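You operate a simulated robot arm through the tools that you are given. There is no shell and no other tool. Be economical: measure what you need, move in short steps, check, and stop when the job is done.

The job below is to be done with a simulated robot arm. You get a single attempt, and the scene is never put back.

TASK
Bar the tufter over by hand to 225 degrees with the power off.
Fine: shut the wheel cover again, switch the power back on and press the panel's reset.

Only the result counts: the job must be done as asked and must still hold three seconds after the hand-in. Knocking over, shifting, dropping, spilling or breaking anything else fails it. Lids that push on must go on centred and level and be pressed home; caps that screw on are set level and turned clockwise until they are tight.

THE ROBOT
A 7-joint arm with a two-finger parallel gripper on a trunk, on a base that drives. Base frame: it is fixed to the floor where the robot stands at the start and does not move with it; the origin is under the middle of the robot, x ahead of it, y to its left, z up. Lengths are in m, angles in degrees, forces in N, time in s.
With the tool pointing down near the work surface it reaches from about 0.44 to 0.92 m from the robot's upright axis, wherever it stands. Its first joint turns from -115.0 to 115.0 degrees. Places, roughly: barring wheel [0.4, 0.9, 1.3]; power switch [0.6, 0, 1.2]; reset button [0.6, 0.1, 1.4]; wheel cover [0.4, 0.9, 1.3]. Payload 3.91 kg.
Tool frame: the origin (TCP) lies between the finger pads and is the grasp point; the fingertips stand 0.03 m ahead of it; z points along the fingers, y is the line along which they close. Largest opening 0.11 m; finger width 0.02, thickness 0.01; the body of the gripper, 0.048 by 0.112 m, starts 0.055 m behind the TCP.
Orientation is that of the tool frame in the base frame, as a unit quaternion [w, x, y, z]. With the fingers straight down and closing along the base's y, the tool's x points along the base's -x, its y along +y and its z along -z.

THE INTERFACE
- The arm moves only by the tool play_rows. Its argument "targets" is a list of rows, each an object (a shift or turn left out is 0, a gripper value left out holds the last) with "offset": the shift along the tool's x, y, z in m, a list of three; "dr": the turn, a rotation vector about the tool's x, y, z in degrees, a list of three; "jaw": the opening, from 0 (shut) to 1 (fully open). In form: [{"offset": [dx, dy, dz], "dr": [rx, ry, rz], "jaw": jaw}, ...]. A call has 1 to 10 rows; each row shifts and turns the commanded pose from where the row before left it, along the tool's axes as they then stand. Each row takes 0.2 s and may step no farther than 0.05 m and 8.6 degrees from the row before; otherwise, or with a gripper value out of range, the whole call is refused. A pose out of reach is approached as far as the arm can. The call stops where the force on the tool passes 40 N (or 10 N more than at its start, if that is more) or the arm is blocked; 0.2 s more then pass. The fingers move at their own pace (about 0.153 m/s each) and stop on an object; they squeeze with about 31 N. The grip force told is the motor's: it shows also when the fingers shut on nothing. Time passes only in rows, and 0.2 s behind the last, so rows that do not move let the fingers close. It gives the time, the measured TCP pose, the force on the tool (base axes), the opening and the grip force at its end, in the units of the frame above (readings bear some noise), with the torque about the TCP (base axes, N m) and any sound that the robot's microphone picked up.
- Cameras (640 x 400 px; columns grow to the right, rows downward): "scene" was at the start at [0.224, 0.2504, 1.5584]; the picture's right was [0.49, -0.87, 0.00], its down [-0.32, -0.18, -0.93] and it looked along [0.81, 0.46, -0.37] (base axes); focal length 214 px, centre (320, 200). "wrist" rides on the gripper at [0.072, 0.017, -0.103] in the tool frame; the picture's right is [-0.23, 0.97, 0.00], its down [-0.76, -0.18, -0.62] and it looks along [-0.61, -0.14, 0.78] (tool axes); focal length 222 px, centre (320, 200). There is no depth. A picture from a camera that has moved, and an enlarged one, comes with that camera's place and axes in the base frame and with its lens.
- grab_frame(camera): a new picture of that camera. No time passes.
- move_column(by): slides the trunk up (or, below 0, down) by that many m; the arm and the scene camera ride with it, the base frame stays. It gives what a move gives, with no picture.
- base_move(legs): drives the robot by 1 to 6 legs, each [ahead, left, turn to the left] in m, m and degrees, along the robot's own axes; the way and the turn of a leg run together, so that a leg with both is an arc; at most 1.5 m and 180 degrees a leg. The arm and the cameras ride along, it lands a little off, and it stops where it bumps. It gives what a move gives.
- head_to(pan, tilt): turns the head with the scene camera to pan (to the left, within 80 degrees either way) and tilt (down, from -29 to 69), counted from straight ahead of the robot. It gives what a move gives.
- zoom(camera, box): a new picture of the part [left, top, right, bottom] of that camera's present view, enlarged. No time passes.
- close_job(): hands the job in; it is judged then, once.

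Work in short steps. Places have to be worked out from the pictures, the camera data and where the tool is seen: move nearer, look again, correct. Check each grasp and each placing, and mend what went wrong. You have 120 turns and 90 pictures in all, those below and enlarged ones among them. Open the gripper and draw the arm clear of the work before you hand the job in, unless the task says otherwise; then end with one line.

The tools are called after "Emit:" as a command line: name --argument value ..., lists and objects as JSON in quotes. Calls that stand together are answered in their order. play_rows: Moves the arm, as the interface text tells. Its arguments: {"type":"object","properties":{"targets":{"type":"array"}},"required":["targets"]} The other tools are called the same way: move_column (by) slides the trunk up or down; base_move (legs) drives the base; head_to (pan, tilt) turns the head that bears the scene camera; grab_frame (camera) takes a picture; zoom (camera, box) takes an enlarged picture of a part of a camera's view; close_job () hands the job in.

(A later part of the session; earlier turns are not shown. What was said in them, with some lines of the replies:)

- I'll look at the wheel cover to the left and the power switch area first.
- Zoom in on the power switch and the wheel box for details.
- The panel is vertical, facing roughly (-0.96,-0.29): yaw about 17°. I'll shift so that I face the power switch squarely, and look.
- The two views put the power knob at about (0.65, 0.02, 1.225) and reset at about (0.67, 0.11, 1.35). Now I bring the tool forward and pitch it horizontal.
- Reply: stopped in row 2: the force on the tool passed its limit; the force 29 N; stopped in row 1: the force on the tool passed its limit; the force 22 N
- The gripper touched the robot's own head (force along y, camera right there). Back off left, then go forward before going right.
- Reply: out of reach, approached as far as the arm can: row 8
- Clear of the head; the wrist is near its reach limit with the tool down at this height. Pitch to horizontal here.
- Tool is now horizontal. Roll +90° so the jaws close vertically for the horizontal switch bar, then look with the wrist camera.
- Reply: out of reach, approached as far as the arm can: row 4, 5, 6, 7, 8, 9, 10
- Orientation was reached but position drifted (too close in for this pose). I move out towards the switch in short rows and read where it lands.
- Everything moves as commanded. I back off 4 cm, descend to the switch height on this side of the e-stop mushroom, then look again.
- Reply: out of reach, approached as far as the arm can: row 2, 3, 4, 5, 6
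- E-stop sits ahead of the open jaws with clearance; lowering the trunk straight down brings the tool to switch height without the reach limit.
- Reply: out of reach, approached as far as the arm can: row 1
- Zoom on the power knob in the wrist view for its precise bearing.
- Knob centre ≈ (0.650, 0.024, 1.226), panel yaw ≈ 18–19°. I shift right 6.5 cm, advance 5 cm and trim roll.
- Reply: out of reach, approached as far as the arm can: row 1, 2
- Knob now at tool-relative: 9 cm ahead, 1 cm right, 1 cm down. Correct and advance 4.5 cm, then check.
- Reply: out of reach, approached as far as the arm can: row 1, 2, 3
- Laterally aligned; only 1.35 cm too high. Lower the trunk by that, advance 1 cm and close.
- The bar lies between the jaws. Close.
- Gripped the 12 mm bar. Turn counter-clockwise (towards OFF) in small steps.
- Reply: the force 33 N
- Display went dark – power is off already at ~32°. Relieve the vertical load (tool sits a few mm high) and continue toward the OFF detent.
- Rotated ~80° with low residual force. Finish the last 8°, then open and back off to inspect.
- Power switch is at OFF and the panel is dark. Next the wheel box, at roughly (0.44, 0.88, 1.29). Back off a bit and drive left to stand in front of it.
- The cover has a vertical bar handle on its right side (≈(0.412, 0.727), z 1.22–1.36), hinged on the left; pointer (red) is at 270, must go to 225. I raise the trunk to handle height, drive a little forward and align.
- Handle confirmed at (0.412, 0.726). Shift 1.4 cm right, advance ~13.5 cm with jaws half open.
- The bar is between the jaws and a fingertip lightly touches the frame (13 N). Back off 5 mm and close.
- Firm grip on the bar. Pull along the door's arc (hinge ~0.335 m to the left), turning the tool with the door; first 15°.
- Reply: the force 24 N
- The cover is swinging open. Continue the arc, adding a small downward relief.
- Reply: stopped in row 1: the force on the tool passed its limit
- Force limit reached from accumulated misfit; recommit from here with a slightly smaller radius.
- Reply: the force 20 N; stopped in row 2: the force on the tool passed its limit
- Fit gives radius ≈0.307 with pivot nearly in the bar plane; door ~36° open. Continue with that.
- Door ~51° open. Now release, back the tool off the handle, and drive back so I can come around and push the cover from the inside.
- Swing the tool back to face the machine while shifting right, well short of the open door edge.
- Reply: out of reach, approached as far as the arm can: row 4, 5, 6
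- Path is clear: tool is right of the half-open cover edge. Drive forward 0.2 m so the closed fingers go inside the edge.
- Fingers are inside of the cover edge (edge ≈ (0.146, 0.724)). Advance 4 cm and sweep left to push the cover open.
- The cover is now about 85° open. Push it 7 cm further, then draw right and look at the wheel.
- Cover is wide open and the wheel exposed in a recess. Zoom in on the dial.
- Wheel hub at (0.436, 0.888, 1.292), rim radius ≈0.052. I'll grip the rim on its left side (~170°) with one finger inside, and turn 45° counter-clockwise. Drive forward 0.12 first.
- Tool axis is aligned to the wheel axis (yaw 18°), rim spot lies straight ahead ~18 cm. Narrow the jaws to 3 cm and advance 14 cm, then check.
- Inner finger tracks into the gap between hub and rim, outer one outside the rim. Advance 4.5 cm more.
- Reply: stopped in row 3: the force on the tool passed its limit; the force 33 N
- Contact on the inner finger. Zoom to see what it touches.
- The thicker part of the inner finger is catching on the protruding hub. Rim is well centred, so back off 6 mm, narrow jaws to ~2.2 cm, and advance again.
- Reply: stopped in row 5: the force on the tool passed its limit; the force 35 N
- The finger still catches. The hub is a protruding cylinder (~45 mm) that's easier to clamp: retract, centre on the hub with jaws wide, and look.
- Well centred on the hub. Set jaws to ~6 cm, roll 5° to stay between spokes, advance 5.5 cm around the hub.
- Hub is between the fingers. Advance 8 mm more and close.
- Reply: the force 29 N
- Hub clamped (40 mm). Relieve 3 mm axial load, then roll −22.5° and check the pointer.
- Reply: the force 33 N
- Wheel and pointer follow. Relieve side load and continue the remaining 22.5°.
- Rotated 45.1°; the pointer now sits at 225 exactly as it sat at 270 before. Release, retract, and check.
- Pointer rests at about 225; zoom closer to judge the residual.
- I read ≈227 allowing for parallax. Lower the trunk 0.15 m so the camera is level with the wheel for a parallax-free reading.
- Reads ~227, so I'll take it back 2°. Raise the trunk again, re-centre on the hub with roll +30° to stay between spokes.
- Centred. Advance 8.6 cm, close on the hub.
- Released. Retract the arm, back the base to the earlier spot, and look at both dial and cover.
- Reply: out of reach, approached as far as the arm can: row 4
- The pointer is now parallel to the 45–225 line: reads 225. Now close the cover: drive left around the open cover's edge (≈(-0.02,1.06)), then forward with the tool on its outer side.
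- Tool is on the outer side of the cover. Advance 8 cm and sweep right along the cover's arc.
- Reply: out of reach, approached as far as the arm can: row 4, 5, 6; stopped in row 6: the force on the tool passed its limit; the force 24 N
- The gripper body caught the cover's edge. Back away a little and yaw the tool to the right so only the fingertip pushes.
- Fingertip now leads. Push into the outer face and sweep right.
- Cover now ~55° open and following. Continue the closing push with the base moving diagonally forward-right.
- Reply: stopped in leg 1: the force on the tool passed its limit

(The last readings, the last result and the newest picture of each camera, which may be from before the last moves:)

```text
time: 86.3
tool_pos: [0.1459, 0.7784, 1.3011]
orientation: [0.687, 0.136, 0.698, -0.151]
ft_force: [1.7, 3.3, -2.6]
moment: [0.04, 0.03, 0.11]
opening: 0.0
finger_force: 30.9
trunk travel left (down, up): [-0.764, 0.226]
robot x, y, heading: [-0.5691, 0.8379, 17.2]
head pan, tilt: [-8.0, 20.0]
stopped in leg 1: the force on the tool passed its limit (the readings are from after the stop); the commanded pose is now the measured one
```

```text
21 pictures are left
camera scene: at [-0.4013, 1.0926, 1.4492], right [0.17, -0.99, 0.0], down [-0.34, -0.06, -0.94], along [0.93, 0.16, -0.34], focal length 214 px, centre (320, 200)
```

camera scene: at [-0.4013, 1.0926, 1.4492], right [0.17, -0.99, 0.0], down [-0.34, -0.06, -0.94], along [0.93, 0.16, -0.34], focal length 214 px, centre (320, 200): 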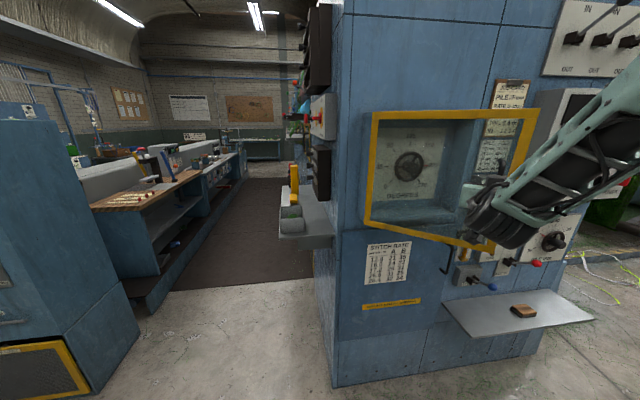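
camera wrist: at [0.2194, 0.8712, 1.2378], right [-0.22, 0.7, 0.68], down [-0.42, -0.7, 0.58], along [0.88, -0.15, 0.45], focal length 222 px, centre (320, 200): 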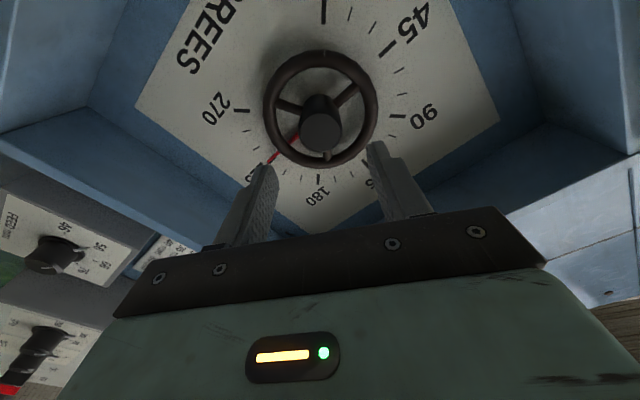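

Continue with the arm along the arc in gentle rows.

Emit:
play_rows --targets '[{"offset": [0, -0.003, 0.02]}, {"offset": [0, -0.003, 0.02]}, {"offset": [0, -0.003, 0.02]}, {"offset": [0, 0, 0.02], "dr": [-5, 0, 0]}, {"offset": [0, 0.003, 0.02], "dr": [-5, 0, 0]}, {"offset": [0, 0.003, 0.02], "dr": [-5, 0, 0]}, {"offset": [0, 0.003, 0.02], "dr": [-5, 0, 0]}]'

Emit:
grab_frame --camera "scene"

```text
time: 87.1
tool_pos: [0.2007, 0.7554, 1.3016]
orientation: [0.689, 0.124, 0.7, -0.141]
ft_force: [2.5, 8.1, 0.4]
moment: [0.0, -0.07, 0.22]
opening: 0.0
finger_force: 31.3
trunk travel left (down, up): [-0.764, 0.226]
robot x, y, heading: [-0.57, 0.8399, 17.8]
head pan, tilt: [-8.0, 20.0]
stopped in row 4: the force on the tool passed its limit (the readings are from after the stop); the commanded pose is now the measured one
```

```text
20 pictures are left
camera scene: at [-0.4016, 1.0939, 1.449], right [0.17, -0.99, 0.0], down [-0.34, -0.06, -0.94], along [0.93, 0.16, -0.34], focal length 214 px, centre (320, 200)
```

scene: 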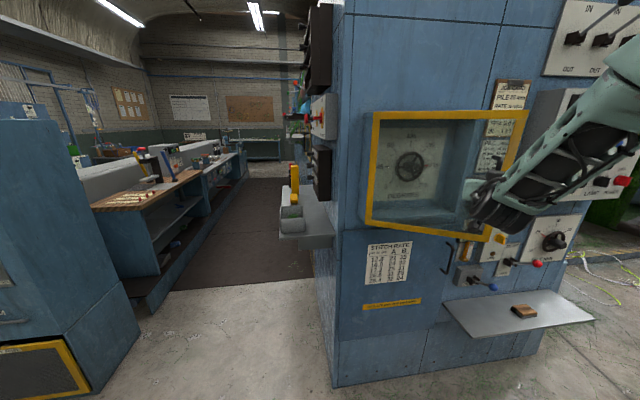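

Reduce lateral component so the finger stays on the handle while the cover closes.

Emit:
play_rows --targets '[{"offset": [0, 0.003, 0.02]}, {"offset": [0, 0.003, 0.02]}, {"offset": [0, 0.004, 0.02]}, {"offset": [0, 0.005, 0.02]}]'

Emit:
zoom --camera "scene" --box '[340, 80, 580, 280]'

```text
time: 88.1
tool_pos: [0.28, 0.74, 1.3019]
orientation: [0.69, 0.124, 0.699, -0.141]
ft_force: [1.5, 24.2, 8.5]
moment: [0.06, -0.19, 0.6]
opening: 0.0
finger_force: 31.2
trunk travel left (down, up): [-0.764, 0.226]
robot x, y, heading: [-0.5674, 0.8398, 18.1]
head pan, tilt: [-8.0, 20.0]
```

```text
2.00 times, centred on (460, 180) of scene
camera zoom: at [-0.4023, 1.0945, 1.4491], right [0.17, -0.99, 0.0], down [-0.34, -0.06, -0.94], along [0.93, 0.16, -0.34], focal length 429 px, centre (40, 240)
```

zoom: 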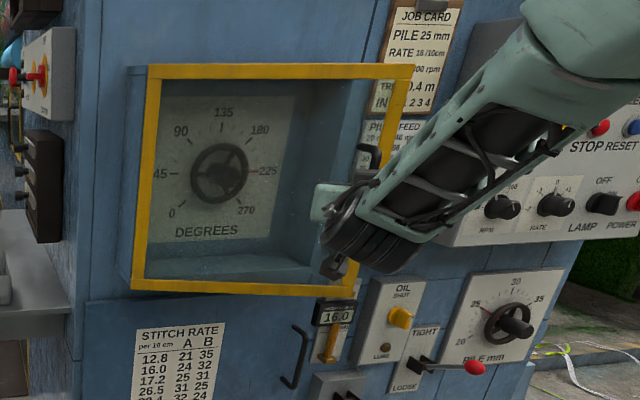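

Cover ~18° open; the finger presses left of the handle with side force. Move slightly left, then keep pushing.

Emit:
play_rows --targets '[{"offset": [0, 0.01, 0.002]}, {"offset": [0, 0.009, 0.018]}, {"offset": [0, 0.01, 0.017]}, {"offset": [0, 0.011, 0.017]}]'

Emit:
play_rows --targets '[{"offset": [0, 0.012, 0.016]}, {"offset": [0, 0.012, 0.016]}]'

Emit:
zoom --camera "scene" --box '[340, 80, 580, 280]'

```text
time: 89.1
tool_pos: [0.3441, 0.7511, 1.2981]
orientation: [0.689, 0.127, 0.699, -0.144]
ft_force: [0.4, 0.1, -0.3]
moment: [0.0, 0.05, -0.01]
opening: 0.0002
finger_force: 31.3
trunk travel left (down, up): [-0.764, 0.226]
robot x, y, heading: [-0.5703, 0.8384, 17.9]
head pan, tilt: [-8.0, 20.0]
```

```text
time: 89.7
tool_pos: [0.3825, 0.7628, 1.2964]
orientation: [0.689, 0.126, 0.699, -0.142]
ft_force: [-17.7, 0.7, -1.8]
moment: [0.0, -0.09, -0.05]
opening: 0.0002
finger_force: 30.8
trunk travel left (down, up): [-0.764, 0.226]
robot x, y, heading: [-0.5686, 0.8398, 17.7]
head pan, tilt: [-8.0, 20.0]
```

```text
2.00 times, centred on (460, 180) of scene
camera zoom: at [-0.4029, 1.0927, 1.4494], right [0.17, -0.99, 0.0], down [-0.34, -0.06, -0.94], along [0.93, 0.16, -0.34], focal length 429 px, centre (40, 240)
```

zoom: 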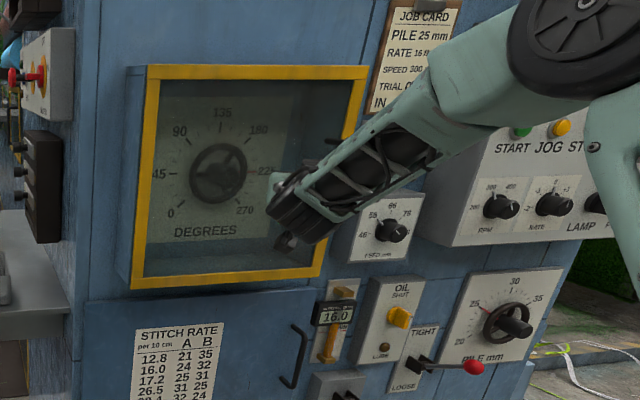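

The cover looks shut (17 N reaction). Press a bit more to make sure it's home.

Emit:
play_rows --targets '[{"offset": [0, 0.003, 0.006]}, {}]'

Emit:
play_rows --targets '[{"offset": [0, 0, -0.04]}, {"offset": [0, 0, -0.04]}, {"offset": [0, 0, -0.03], "dr": [-8, 0, 0]}, {"dr": [-8, 0, 0]}, {"dr": [-8, 0, 0]}, {"dr": [-8, 0, 0]}, {"dr": [-8, 0, 0]}]'

Emit:
grab_frame --camera "wrist"

```text
time: 90.1
tool_pos: [0.3818, 0.7636, 1.2955]
orientation: [0.689, 0.129, 0.699, -0.143]
ft_force: [-28.5, 2.0, 2.9]
moment: [-0.01, -0.32, -0.01]
opening: 0.0
finger_force: 31.2
trunk travel left (down, up): [-0.764, 0.226]
robot x, y, heading: [-0.5693, 0.8389, 18.1]
head pan, tilt: [-8.0, 20.0]
stopped in row 1: the force on the tool passed its limit (the readings are from after the stop); the commanded pose is now the measured one
```

```text
time: 91.7
tool_pos: [0.2844, 0.8044, 1.2956]
orientation: [0.698, 0.03, 0.714, -0.044]
ft_force: [-0.8, 0.0, 0.7]
moment: [-0.01, -0.01, -0.02]
opening: 0.0001
finger_force: 30.6
out of reach, approached as far as the arm can: row 5, 6, 7
trunk travel left (down, up): [-0.764, 0.226]
robot x, y, heading: [-0.5673, 0.8353, 17.7]
head pan, tilt: [-8.0, 20.0]
```

```text
17 pictures are left
camera wrist: at [0.1825, 0.8309, 1.2259], right [0.11, 0.97, 0.21], down [-0.62, -0.1, 0.78], along [0.78, -0.21, 0.59], focal length 222 px, centre (320, 200)
```

wrist: 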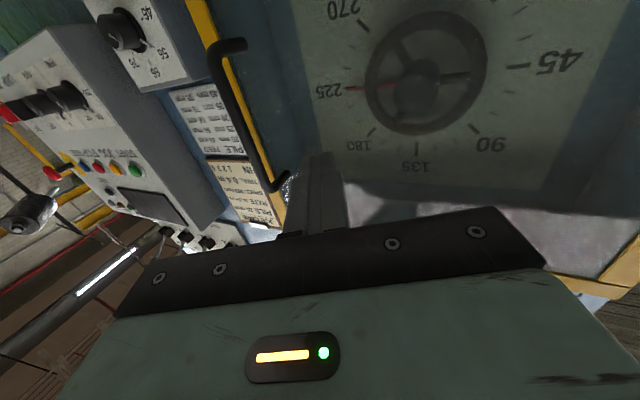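

The cover is solidly shut and the pointer still shows 225. Back off, then centre and square the arm before driving to the panel.

Emit:
base_move --legs '[[-0.12, 0, 0]]'

Emit:
play_rows --targets '[{"offset": [0, 0.04, 0], "dr": [-6, 0, 0]}, {"offset": [0, 0.04, 0], "dr": [-6, 0, 0]}, {"offset": [0, 0.04, 0], "dr": [-6, 0, 0]}, {"offset": [0, 0.04, 0], "dr": [-6, 0, 0]}, {"offset": [0, 0.04, -0.02]}, {"offset": [0, 0.03, -0.02], "jaw": 0.5}]'

Emit:
move_column --by -0.06

```text
time: 92.9
tool_pos: [0.1674, 0.7671, 1.2968]
orientation: [0.698, 0.03, 0.714, -0.044]
ft_force: [-0.5, -0.1, 0.8]
moment: [0.01, -0.01, -0.01]
opening: 0.0
finger_force: 30.9
trunk travel left (down, up): [-0.764, 0.226]
robot x, y, heading: [-0.6831, 0.7962, 17.7]
head pan, tilt: [-8.0, 20.0]
```

```text
time: 94.3
tool_pos: [0.1005, 0.9802, 1.2928]
orientation: [0.69, -0.115, 0.707, 0.105]
ft_force: [0.2, -1.0, -0.6]
moment: [-0.02, 0.01, 0.07]
opening: 0.055
finger_force: 0.1
trunk travel left (down, up): [-0.764, 0.226]
robot x, y, heading: [-0.6876, 0.8, 17.6]
head pan, tilt: [-8.0, 20.0]
```

```text
time: 95.3
tool_pos: [0.1, 0.9805, 1.2325]
orientation: [0.69, -0.115, 0.707, 0.104]
ft_force: [0.3, -0.4, 0.5]
moment: [0.0, -0.01, 0.01]
opening: 0.0548
finger_force: 0.1
trunk travel left (down, up): [-0.704, 0.286]
robot x, y, heading: [-0.6832, 0.7967, 17.7]
head pan, tilt: [-8.0, 20.0]
```

Retract the arm 10 cm, then drive along to the power panel.

Emit:
play_rows --targets '[{"offset": [0, 0, -0.035]}, {"offset": [0, 0, -0.035]}, {"offset": [0, 0, -0.03]}]'

Emit:
base_move --legs '[[0, -1.095, 0], [0.16, 0, 0]]'

Emit:
head_to --pan 0 --tilt 25

Emit:
grab_frame --camera "wrist"

Emit:
grab_frame --camera "scene"

```text
time: 96.1
tool_pos: [0.0063, 0.947, 1.236]
orientation: [0.69, -0.115, 0.707, 0.105]
ft_force: [0.7, -0.8, -0.8]
moment: [0.03, 0.01, -0.01]
opening: 0.0548
finger_force: 0.0
trunk travel left (down, up): [-0.704, 0.286]
robot x, y, heading: [-0.6853, 0.8051, 17.4]
head pan, tilt: [-8.0, 20.0]
```

```text
time: 102.8
tool_pos: [0.4974, -0.054, 1.2365]
orientation: [0.689, -0.117, 0.708, 0.106]
ft_force: [0.5, 0.2, -0.1]
moment: [-0.01, 0.0, -0.01]
opening: 0.055
finger_force: 0.1
trunk travel left (down, up): [-0.704, 0.286]
robot x, y, heading: [-0.1892, -0.1997, 18.3]
head pan, tilt: [-8.0, 20.0]
```

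```text
time: 103.5
tool_pos: [0.4972, -0.054, 1.2359]
orientation: [0.689, -0.116, 0.707, 0.106]
ft_force: [-0.4, -0.1, 0.9]
moment: [0.0, -0.04, -0.02]
opening: 0.0547
finger_force: 0.0
trunk travel left (down, up): [-0.704, 0.286]
robot x, y, heading: [-0.1977, -0.2037, 17.7]
head pan, tilt: [0.0, 25.0]
```

```text
16 pictures are left
camera wrist: at [0.3927, -0.0723, 1.1674], right [-0.3, 0.93, 0.22], down [-0.52, -0.35, 0.78], along [0.8, 0.12, 0.59], focal length 222 px, centre (320, 200)
```

wrist: 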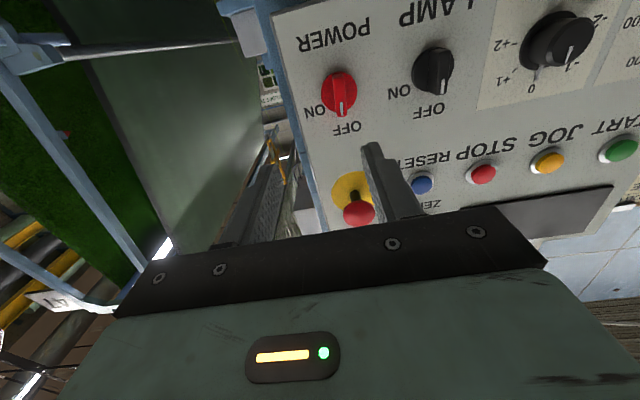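

```text
15 pictures are left
camera scene: at [-0.0318, 0.0643, 1.3812], right [0.31, -0.95, 0.0], down [-0.4, -0.13, -0.91], along [0.86, 0.28, -0.42], focal length 214 px, centre (320, 200)
```

scene: 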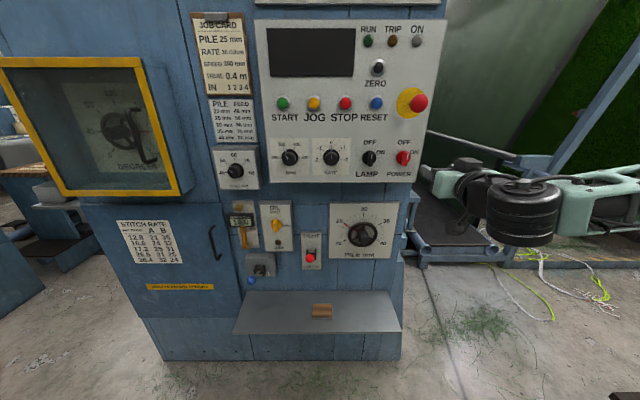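

Knob re-confirmed at the earlier place. Align: 2.4 cm left, 1 cm down, advance 13 cm, then check.

Emit:
play_rows --targets '[{"offset": [0.0096, 0.024, 0]}, {"offset": [0, 0, 0.04]}, {"offset": [0, 0, 0.04]}, {"offset": [0, 0, 0.03]}]'

Emit:
grab_frame --camera "wrist"

```text
time: 104.5
tool_pos: [0.5954, 0.0025, 1.2242]
orientation: [0.69, -0.115, 0.707, 0.105]
ft_force: [-0.2, 0.5, 0.6]
moment: [-0.03, -0.02, -0.01]
opening: 0.0548
finger_force: 0.0
trunk travel left (down, up): [-0.704, 0.286]
robot x, y, heading: [-0.1926, -0.2033, 18.0]
head pan, tilt: [0.0, 25.0]
```

```text
14 pictures are left
camera wrist: at [0.4913, -0.0149, 1.1554], right [-0.3, 0.93, 0.22], down [-0.52, -0.35, 0.78], along [0.8, 0.12, 0.59], focal length 222 px, centre (320, 200)
```

wrist: 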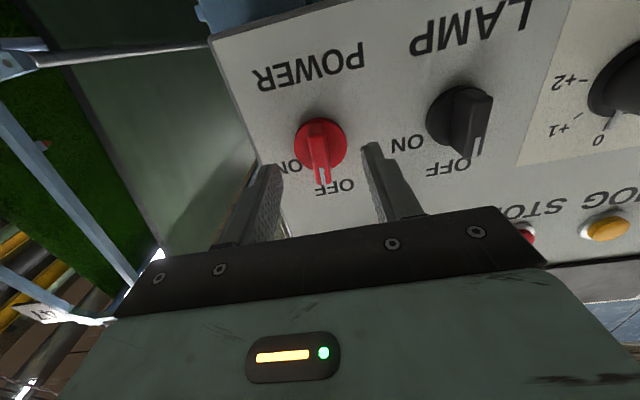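

Handle bar is centred between the jaws. Advance 2.2 cm, close.

Emit:
play_rows --targets '[{"offset": [-0.002, 0, 0.022]}, {"jaw": 0}, {}, {}]'

```text
time: 105.5
tool_pos: [0.6184, 0.01, 1.2253]
orientation: [0.689, -0.117, 0.707, 0.107]
ft_force: [1.2, 2.5, -0.4]
moment: [0.42, 0.23, -0.04]
opening: 0.0118
finger_force: 44.8
trunk travel left (down, up): [-0.704, 0.286]
robot x, y, heading: [-0.1928, -0.2018, 17.6]
head pan, tilt: [0.0, 25.0]
```

Gripped cleanly (11.8 mm). Turn clockwise toward ON in steps.

Emit:
play_rows --targets '[{"dr": [0, 0, 8]}, {"dr": [0, 0, 8]}, {"dr": [0, 0, 8]}, {"dr": [0, 0, 8]}, {"dr": [0, 0, 8]}, {"dr": [0, 0, 8]}]'

Emit:
grab_frame --camera "scene"

```text
time: 106.9
tool_pos: [0.6165, 0.0089, 1.2256]
orientation: [0.587, 0.182, 0.693, 0.378]
ft_force: [31.5, 17.9, 11.7]
moment: [0.27, -0.8, 0.68]
opening: 0.012
finger_force: 45.0
trunk travel left (down, up): [-0.704, 0.286]
robot x, y, heading: [-0.194, -0.2064, 17.9]
head pan, tilt: [0.0, 25.0]
```

```text
13 pictures are left
camera scene: at [-0.0303, 0.0654, 1.3809], right [0.31, -0.95, 0.0], down [-0.4, -0.13, -0.91], along [0.86, 0.28, -0.42], focal length 214 px, centre (320, 200)
```

scene: 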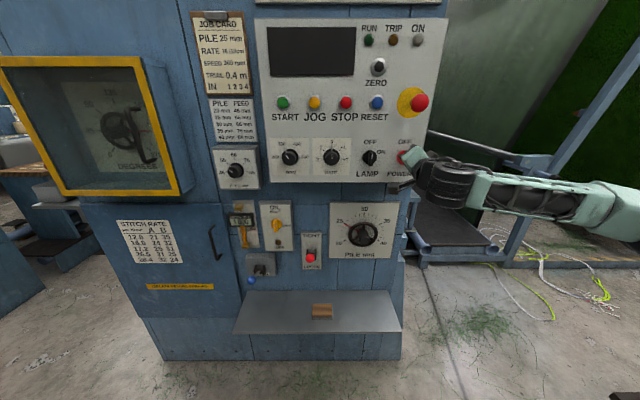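

Axial pull of 36 N: ease forward 3 mm and continue the turn.

Emit:
play_rows --targets '[{"offset": [0, 0, 0.004], "dr": [0, 0, 6]}, {"dr": [0, 0, 8]}, {"dr": [0, 0, 8]}]'

Emit:
play_rows --targets '[{"dr": [0, 0, 8]}, {"dr": [0, 0, 8]}, {"dr": [0, 0, 4]}]'

Emit:
grab_frame --camera "scene"

```text
time: 107.7
tool_pos: [0.6166, 0.0098, 1.2258]
orientation: [0.505, 0.31, 0.645, 0.483]
ft_force: [-14.1, -6.7, 5.7]
moment: [0.13, -0.54, 1.33]
opening: 0.012
finger_force: 45.0
trunk travel left (down, up): [-0.704, 0.286]
robot x, y, heading: [-0.1937, -0.2041, 18.0]
head pan, tilt: [0.0, 25.0]
```

```text
time: 108.5
tool_pos: [0.6172, 0.0112, 1.226]
orientation: [0.41, 0.418, 0.585, 0.561]
ft_force: [-31.7, -7.3, -6.0]
moment: [0.26, -0.62, 0.76]
opening: 0.012
finger_force: 44.5
trunk travel left (down, up): [-0.704, 0.286]
robot x, y, heading: [-0.1904, -0.2051, 17.9]
head pan, tilt: [0.0, 25.0]
```

```text
12 pictures are left
camera scene: at [-0.0337, 0.0639, 1.3813], right [0.31, -0.95, 0.0], down [-0.4, -0.13, -0.91], along [0.86, 0.28, -0.42], focal length 214 px, centre (320, 200)
```

scene: 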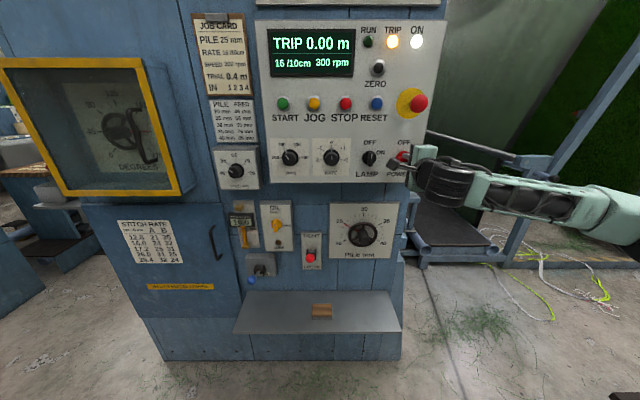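

Power is on; panel shows TRIP, waiting for reset. Release the switch, retreat and roll back.

Emit:
play_rows --targets '[{"jaw": 0.5}, {}, {"offset": [0, 0, -0.04]}, {"offset": [0, 0, -0.04]}]'

Emit:
play_rows --targets '[{"dr": [0, 0, -8.6], "jaw": 0}, {"dr": [0, 0, -8.6]}, {"dr": [0, 0, -8.6]}, {"dr": [0, 0, -8.6]}, {"dr": [0, 0, -8.6]}, {"dr": [0, 0, -8.6]}, {"dr": [0, 0, -8.6]}, {"dr": [0, 0, -8.6]}, {"dr": [0, 0, -8.6]}, {"dr": [0, 0, -8.6]}]'

Emit:
zoom --camera "scene" --box '[320, 20, 480, 180]'

```text
time: 109.5
tool_pos: [0.543, -0.0143, 1.2256]
orientation: [0.412, 0.418, 0.582, 0.562]
ft_force: [-0.8, 1.2, 0.6]
moment: [0.02, 0.0, 0.05]
opening: 0.0548
finger_force: 0.0
trunk travel left (down, up): [-0.704, 0.286]
robot x, y, heading: [-0.1926, -0.2027, 17.9]
head pan, tilt: [0.0, 25.0]
```

```text
time: 111.7
tool_pos: [0.542, -0.0158, 1.2265]
orientation: [0.685, -0.093, 0.711, 0.129]
ft_force: [0.5, 0.4, -0.2]
moment: [0.01, -0.03, -0.01]
opening: 0.0
finger_force: 30.4
trunk travel left (down, up): [-0.704, 0.286]
robot x, y, heading: [-0.1899, -0.2034, 18.0]
head pan, tilt: [0.0, 25.0]
```

```text
2.50 times, centred on (400, 100) of scene
camera zoom: at [-0.0317, 0.0643, 1.3811], right [0.31, -0.95, 0.0], down [-0.4, -0.13, -0.91], along [0.86, 0.28, -0.42], focal length 536 px, centre (120, 450)
```

zoom: 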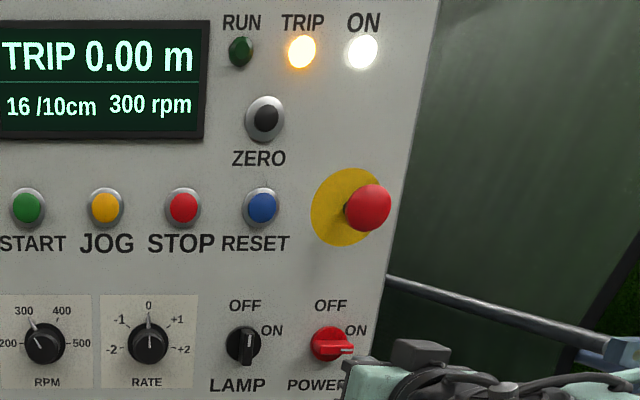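

Power switch at ON. Reset button front ≈ (0.615, 0.113, 1.374). Move 10 cm left, raise the trunk 0.1415 m, then check.

Emit:
play_rows --targets '[{"offset": [0, 0.04, -0.005]}, {"offset": [0, 0.04, -0.005]}, {"offset": [0, 0.02, 0]}]'

Emit:
move_column --by 0.1415

Emit:
grab_frame --camera "wrist"

```text
time: 112.5
tool_pos: [0.5016, 0.076, 1.2327]
orientation: [0.685, -0.091, 0.711, 0.13]
ft_force: [-0.5, -1.5, 0.1]
moment: [0.02, 0.03, 0.02]
opening: 0.0
finger_force: 31.1
trunk travel left (down, up): [-0.704, 0.286]
robot x, y, heading: [-0.1909, -0.2029, 17.8]
head pan, tilt: [0.0, 25.0]
```

```text
time: 114.2
tool_pos: [0.5018, 0.0772, 1.3733]
orientation: [0.686, -0.091, 0.711, 0.128]
ft_force: [0.6, 0.6, 0.5]
moment: [0.03, -0.02, 0.02]
opening: 0.0002
finger_force: 31.4
trunk travel left (down, up): [-0.845, 0.145]
robot x, y, heading: [-0.1951, -0.204, 17.9]
head pan, tilt: [0.0, 25.0]
```

```text
10 pictures are left
camera wrist: at [0.3959, 0.064, 1.3061], right [-0.29, 0.91, 0.28], down [-0.5, -0.4, 0.77], along [0.81, 0.08, 0.58], focal length 222 px, centre (320, 200)
```

wrist: 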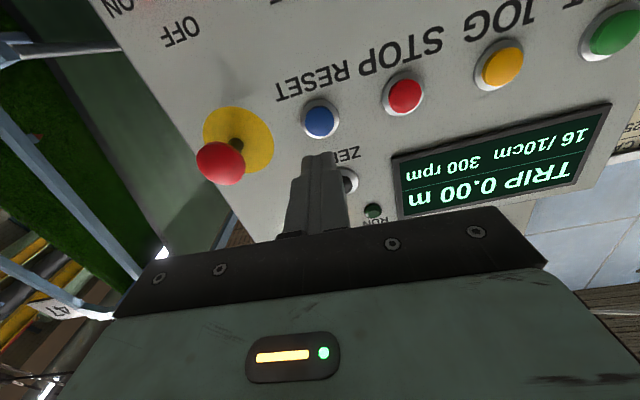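

Aligned with the reset button. Advance 7.5 cm, then press in small steps.

Emit:
play_rows --targets '[{"offset": [-0.001, 0, 0.04]}, {"offset": [0, 0, 0.035]}, {"offset": [0, 0, 0.006]}, {"offset": [0, 0, 0.004]}]'

Emit:
play_rows --targets '[{"offset": [0, 0, 0.004]}, {"offset": [0, 0, 0.004]}]'

Emit:
grab_frame --camera "scene"

```text
time: 115.2
tool_pos: [0.5829, 0.104, 1.3725]
orientation: [0.685, -0.09, 0.711, 0.129]
ft_force: [-0.6, -0.1, 0.1]
moment: [0.0, -0.01, -0.01]
opening: 0.0
finger_force: 30.9
trunk travel left (down, up): [-0.845, 0.145]
robot x, y, heading: [-0.1924, -0.202, 17.9]
head pan, tilt: [0.0, 25.0]
```

```text
time: 115.8
tool_pos: [0.5896, 0.1064, 1.3721]
orientation: [0.685, -0.091, 0.711, 0.13]
ft_force: [-1.7, -1.1, -0.2]
moment: [-0.03, 0.0, 0.01]
opening: 0.0001
finger_force: 31.1
trunk travel left (down, up): [-0.845, 0.145]
robot x, y, heading: [-0.1947, -0.2016, 18.0]
head pan, tilt: [0.0, 25.0]
```

```text
9 pictures are left
camera scene: at [-0.0319, 0.0643, 1.5227], right [0.31, -0.95, 0.0], down [-0.4, -0.13, -0.91], along [0.86, 0.28, -0.42], focal length 214 px, centre (320, 200)
```

scene: 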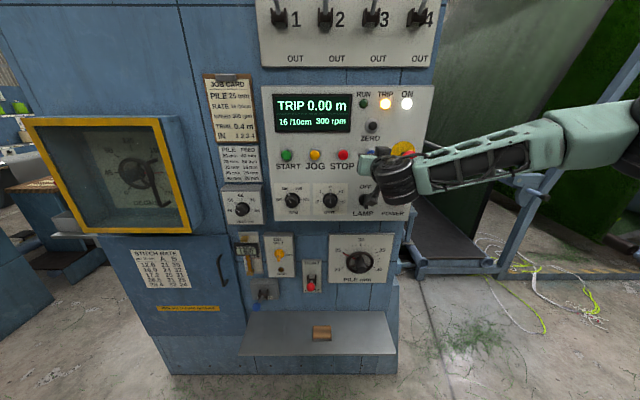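

Light contact beginning (2 N), still TRIP. Keep pressing in small steps.

Emit:
play_rows --targets '[{"offset": [0, 0, 0.004]}, {"offset": [0, 0, 0.004]}, {"offset": [0, 0, 0.003]}]'

Emit:
zoom --camera "scene" --box '[260, 80, 440, 200]'

```text
time: 116.6
tool_pos: [0.5978, 0.1086, 1.3727]
orientation: [0.685, -0.092, 0.711, 0.13]
ft_force: [-27.7, -15.4, -2.3]
moment: [0.13, 0.02, -0.23]
opening: 0.0
finger_force: 31.1
trunk travel left (down, up): [-0.845, 0.145]
robot x, y, heading: [-0.1919, -0.2048, 17.9]
head pan, tilt: [0.0, 25.0]
heard: click
```

```text
3.33 times, centred on (350, 140) of scene
camera zoom: at [-0.0341, 0.063, 1.523], right [0.31, -0.95, 0.0], down [-0.4, -0.13, -0.91], along [0.86, 0.28, -0.42], focal length 715 px, centre (220, 400)
```

zoom: 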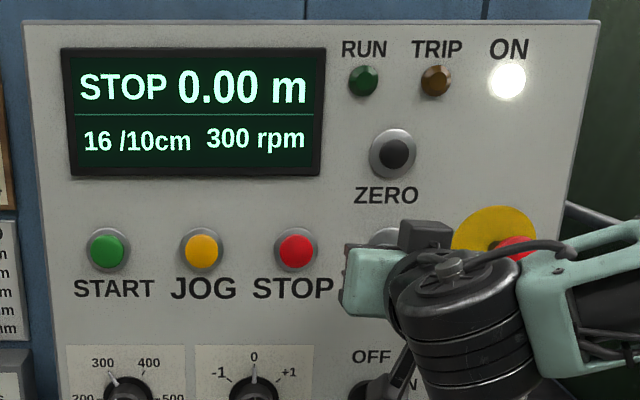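

Click heard; TRIP cleared, STOP shown, ON lit. Draw the arm back and verify panel and dial once more.

Emit:
play_rows --targets '[{"offset": [0, 0, -0.03]}, {"offset": [0, 0, -0.04]}, {"offset": [0, 0, -0.04], "jaw": 0.5}, {}]'

Emit:
base_move --legs '[[-0.12, 0, 0]]'

Emit:
grab_frame --camera "scene"

Emit:
zoom --camera "scene" --box '[60, 90, 220, 230]'

```text
time: 117.6
tool_pos: [0.4965, 0.0759, 1.3764]
orientation: [0.685, -0.091, 0.711, 0.13]
ft_force: [0.8, 0.2, 0.0]
moment: [-0.01, 0.03, 0.04]
opening: 0.0549
finger_force: 0.0
trunk travel left (down, up): [-0.845, 0.145]
robot x, y, heading: [-0.1951, -0.2007, 17.8]
head pan, tilt: [0.0, 25.0]
```

```text
time: 118.8
tool_pos: [0.3844, 0.0405, 1.3752]
orientation: [0.685, -0.092, 0.711, 0.13]
ft_force: [-0.1, 1.1, 0.2]
moment: [0.0, 0.04, -0.03]
opening: 0.055
finger_force: 0.0
trunk travel left (down, up): [-0.845, 0.145]
robot x, y, heading: [-0.304, -0.2355, 17.9]
head pan, tilt: [0.0, 25.0]
```

```text
7 pictures are left
camera scene: at [-0.1437, 0.0285, 1.5226], right [0.31, -0.95, 0.0], down [-0.4, -0.13, -0.91], along [0.86, 0.28, -0.42], focal length 214 px, centre (320, 200)
```

scene: 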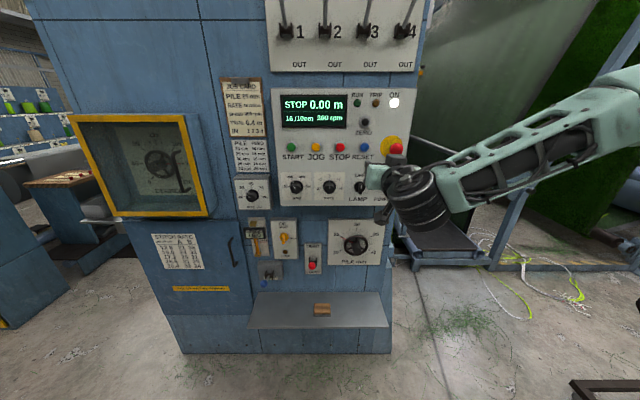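

```text
2.86 times, centred on (140, 160) of scene
camera zoom: at [-0.1437, 0.0285, 1.5226], right [0.31, -0.95, 0.0], down [-0.4, -0.13, -0.91], along [0.86, 0.28, -0.42], focal length 613 px, centre (834, 314)
```

zoom: 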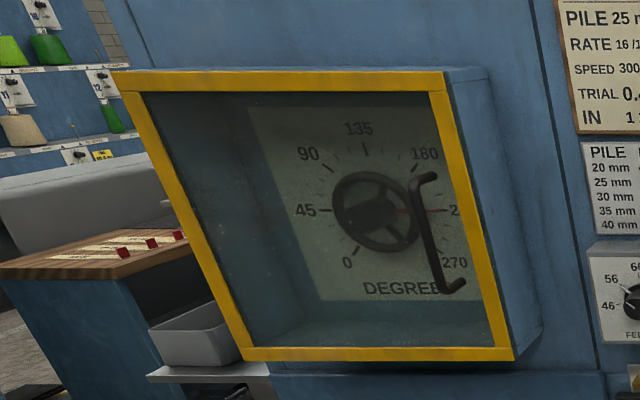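

The cover is flush, the wheel reads 225, power is on, the trip is cleared and the arm is clear of the work, so I'm handing in.

Emit:
close_job

```text
The job is handed in.
```

With the power off, I barred the tufter over by hand to 225 degrees, then shut the wheel cover, switched the power back on and pressed reset; the trip cleared and the panel shows STOP.
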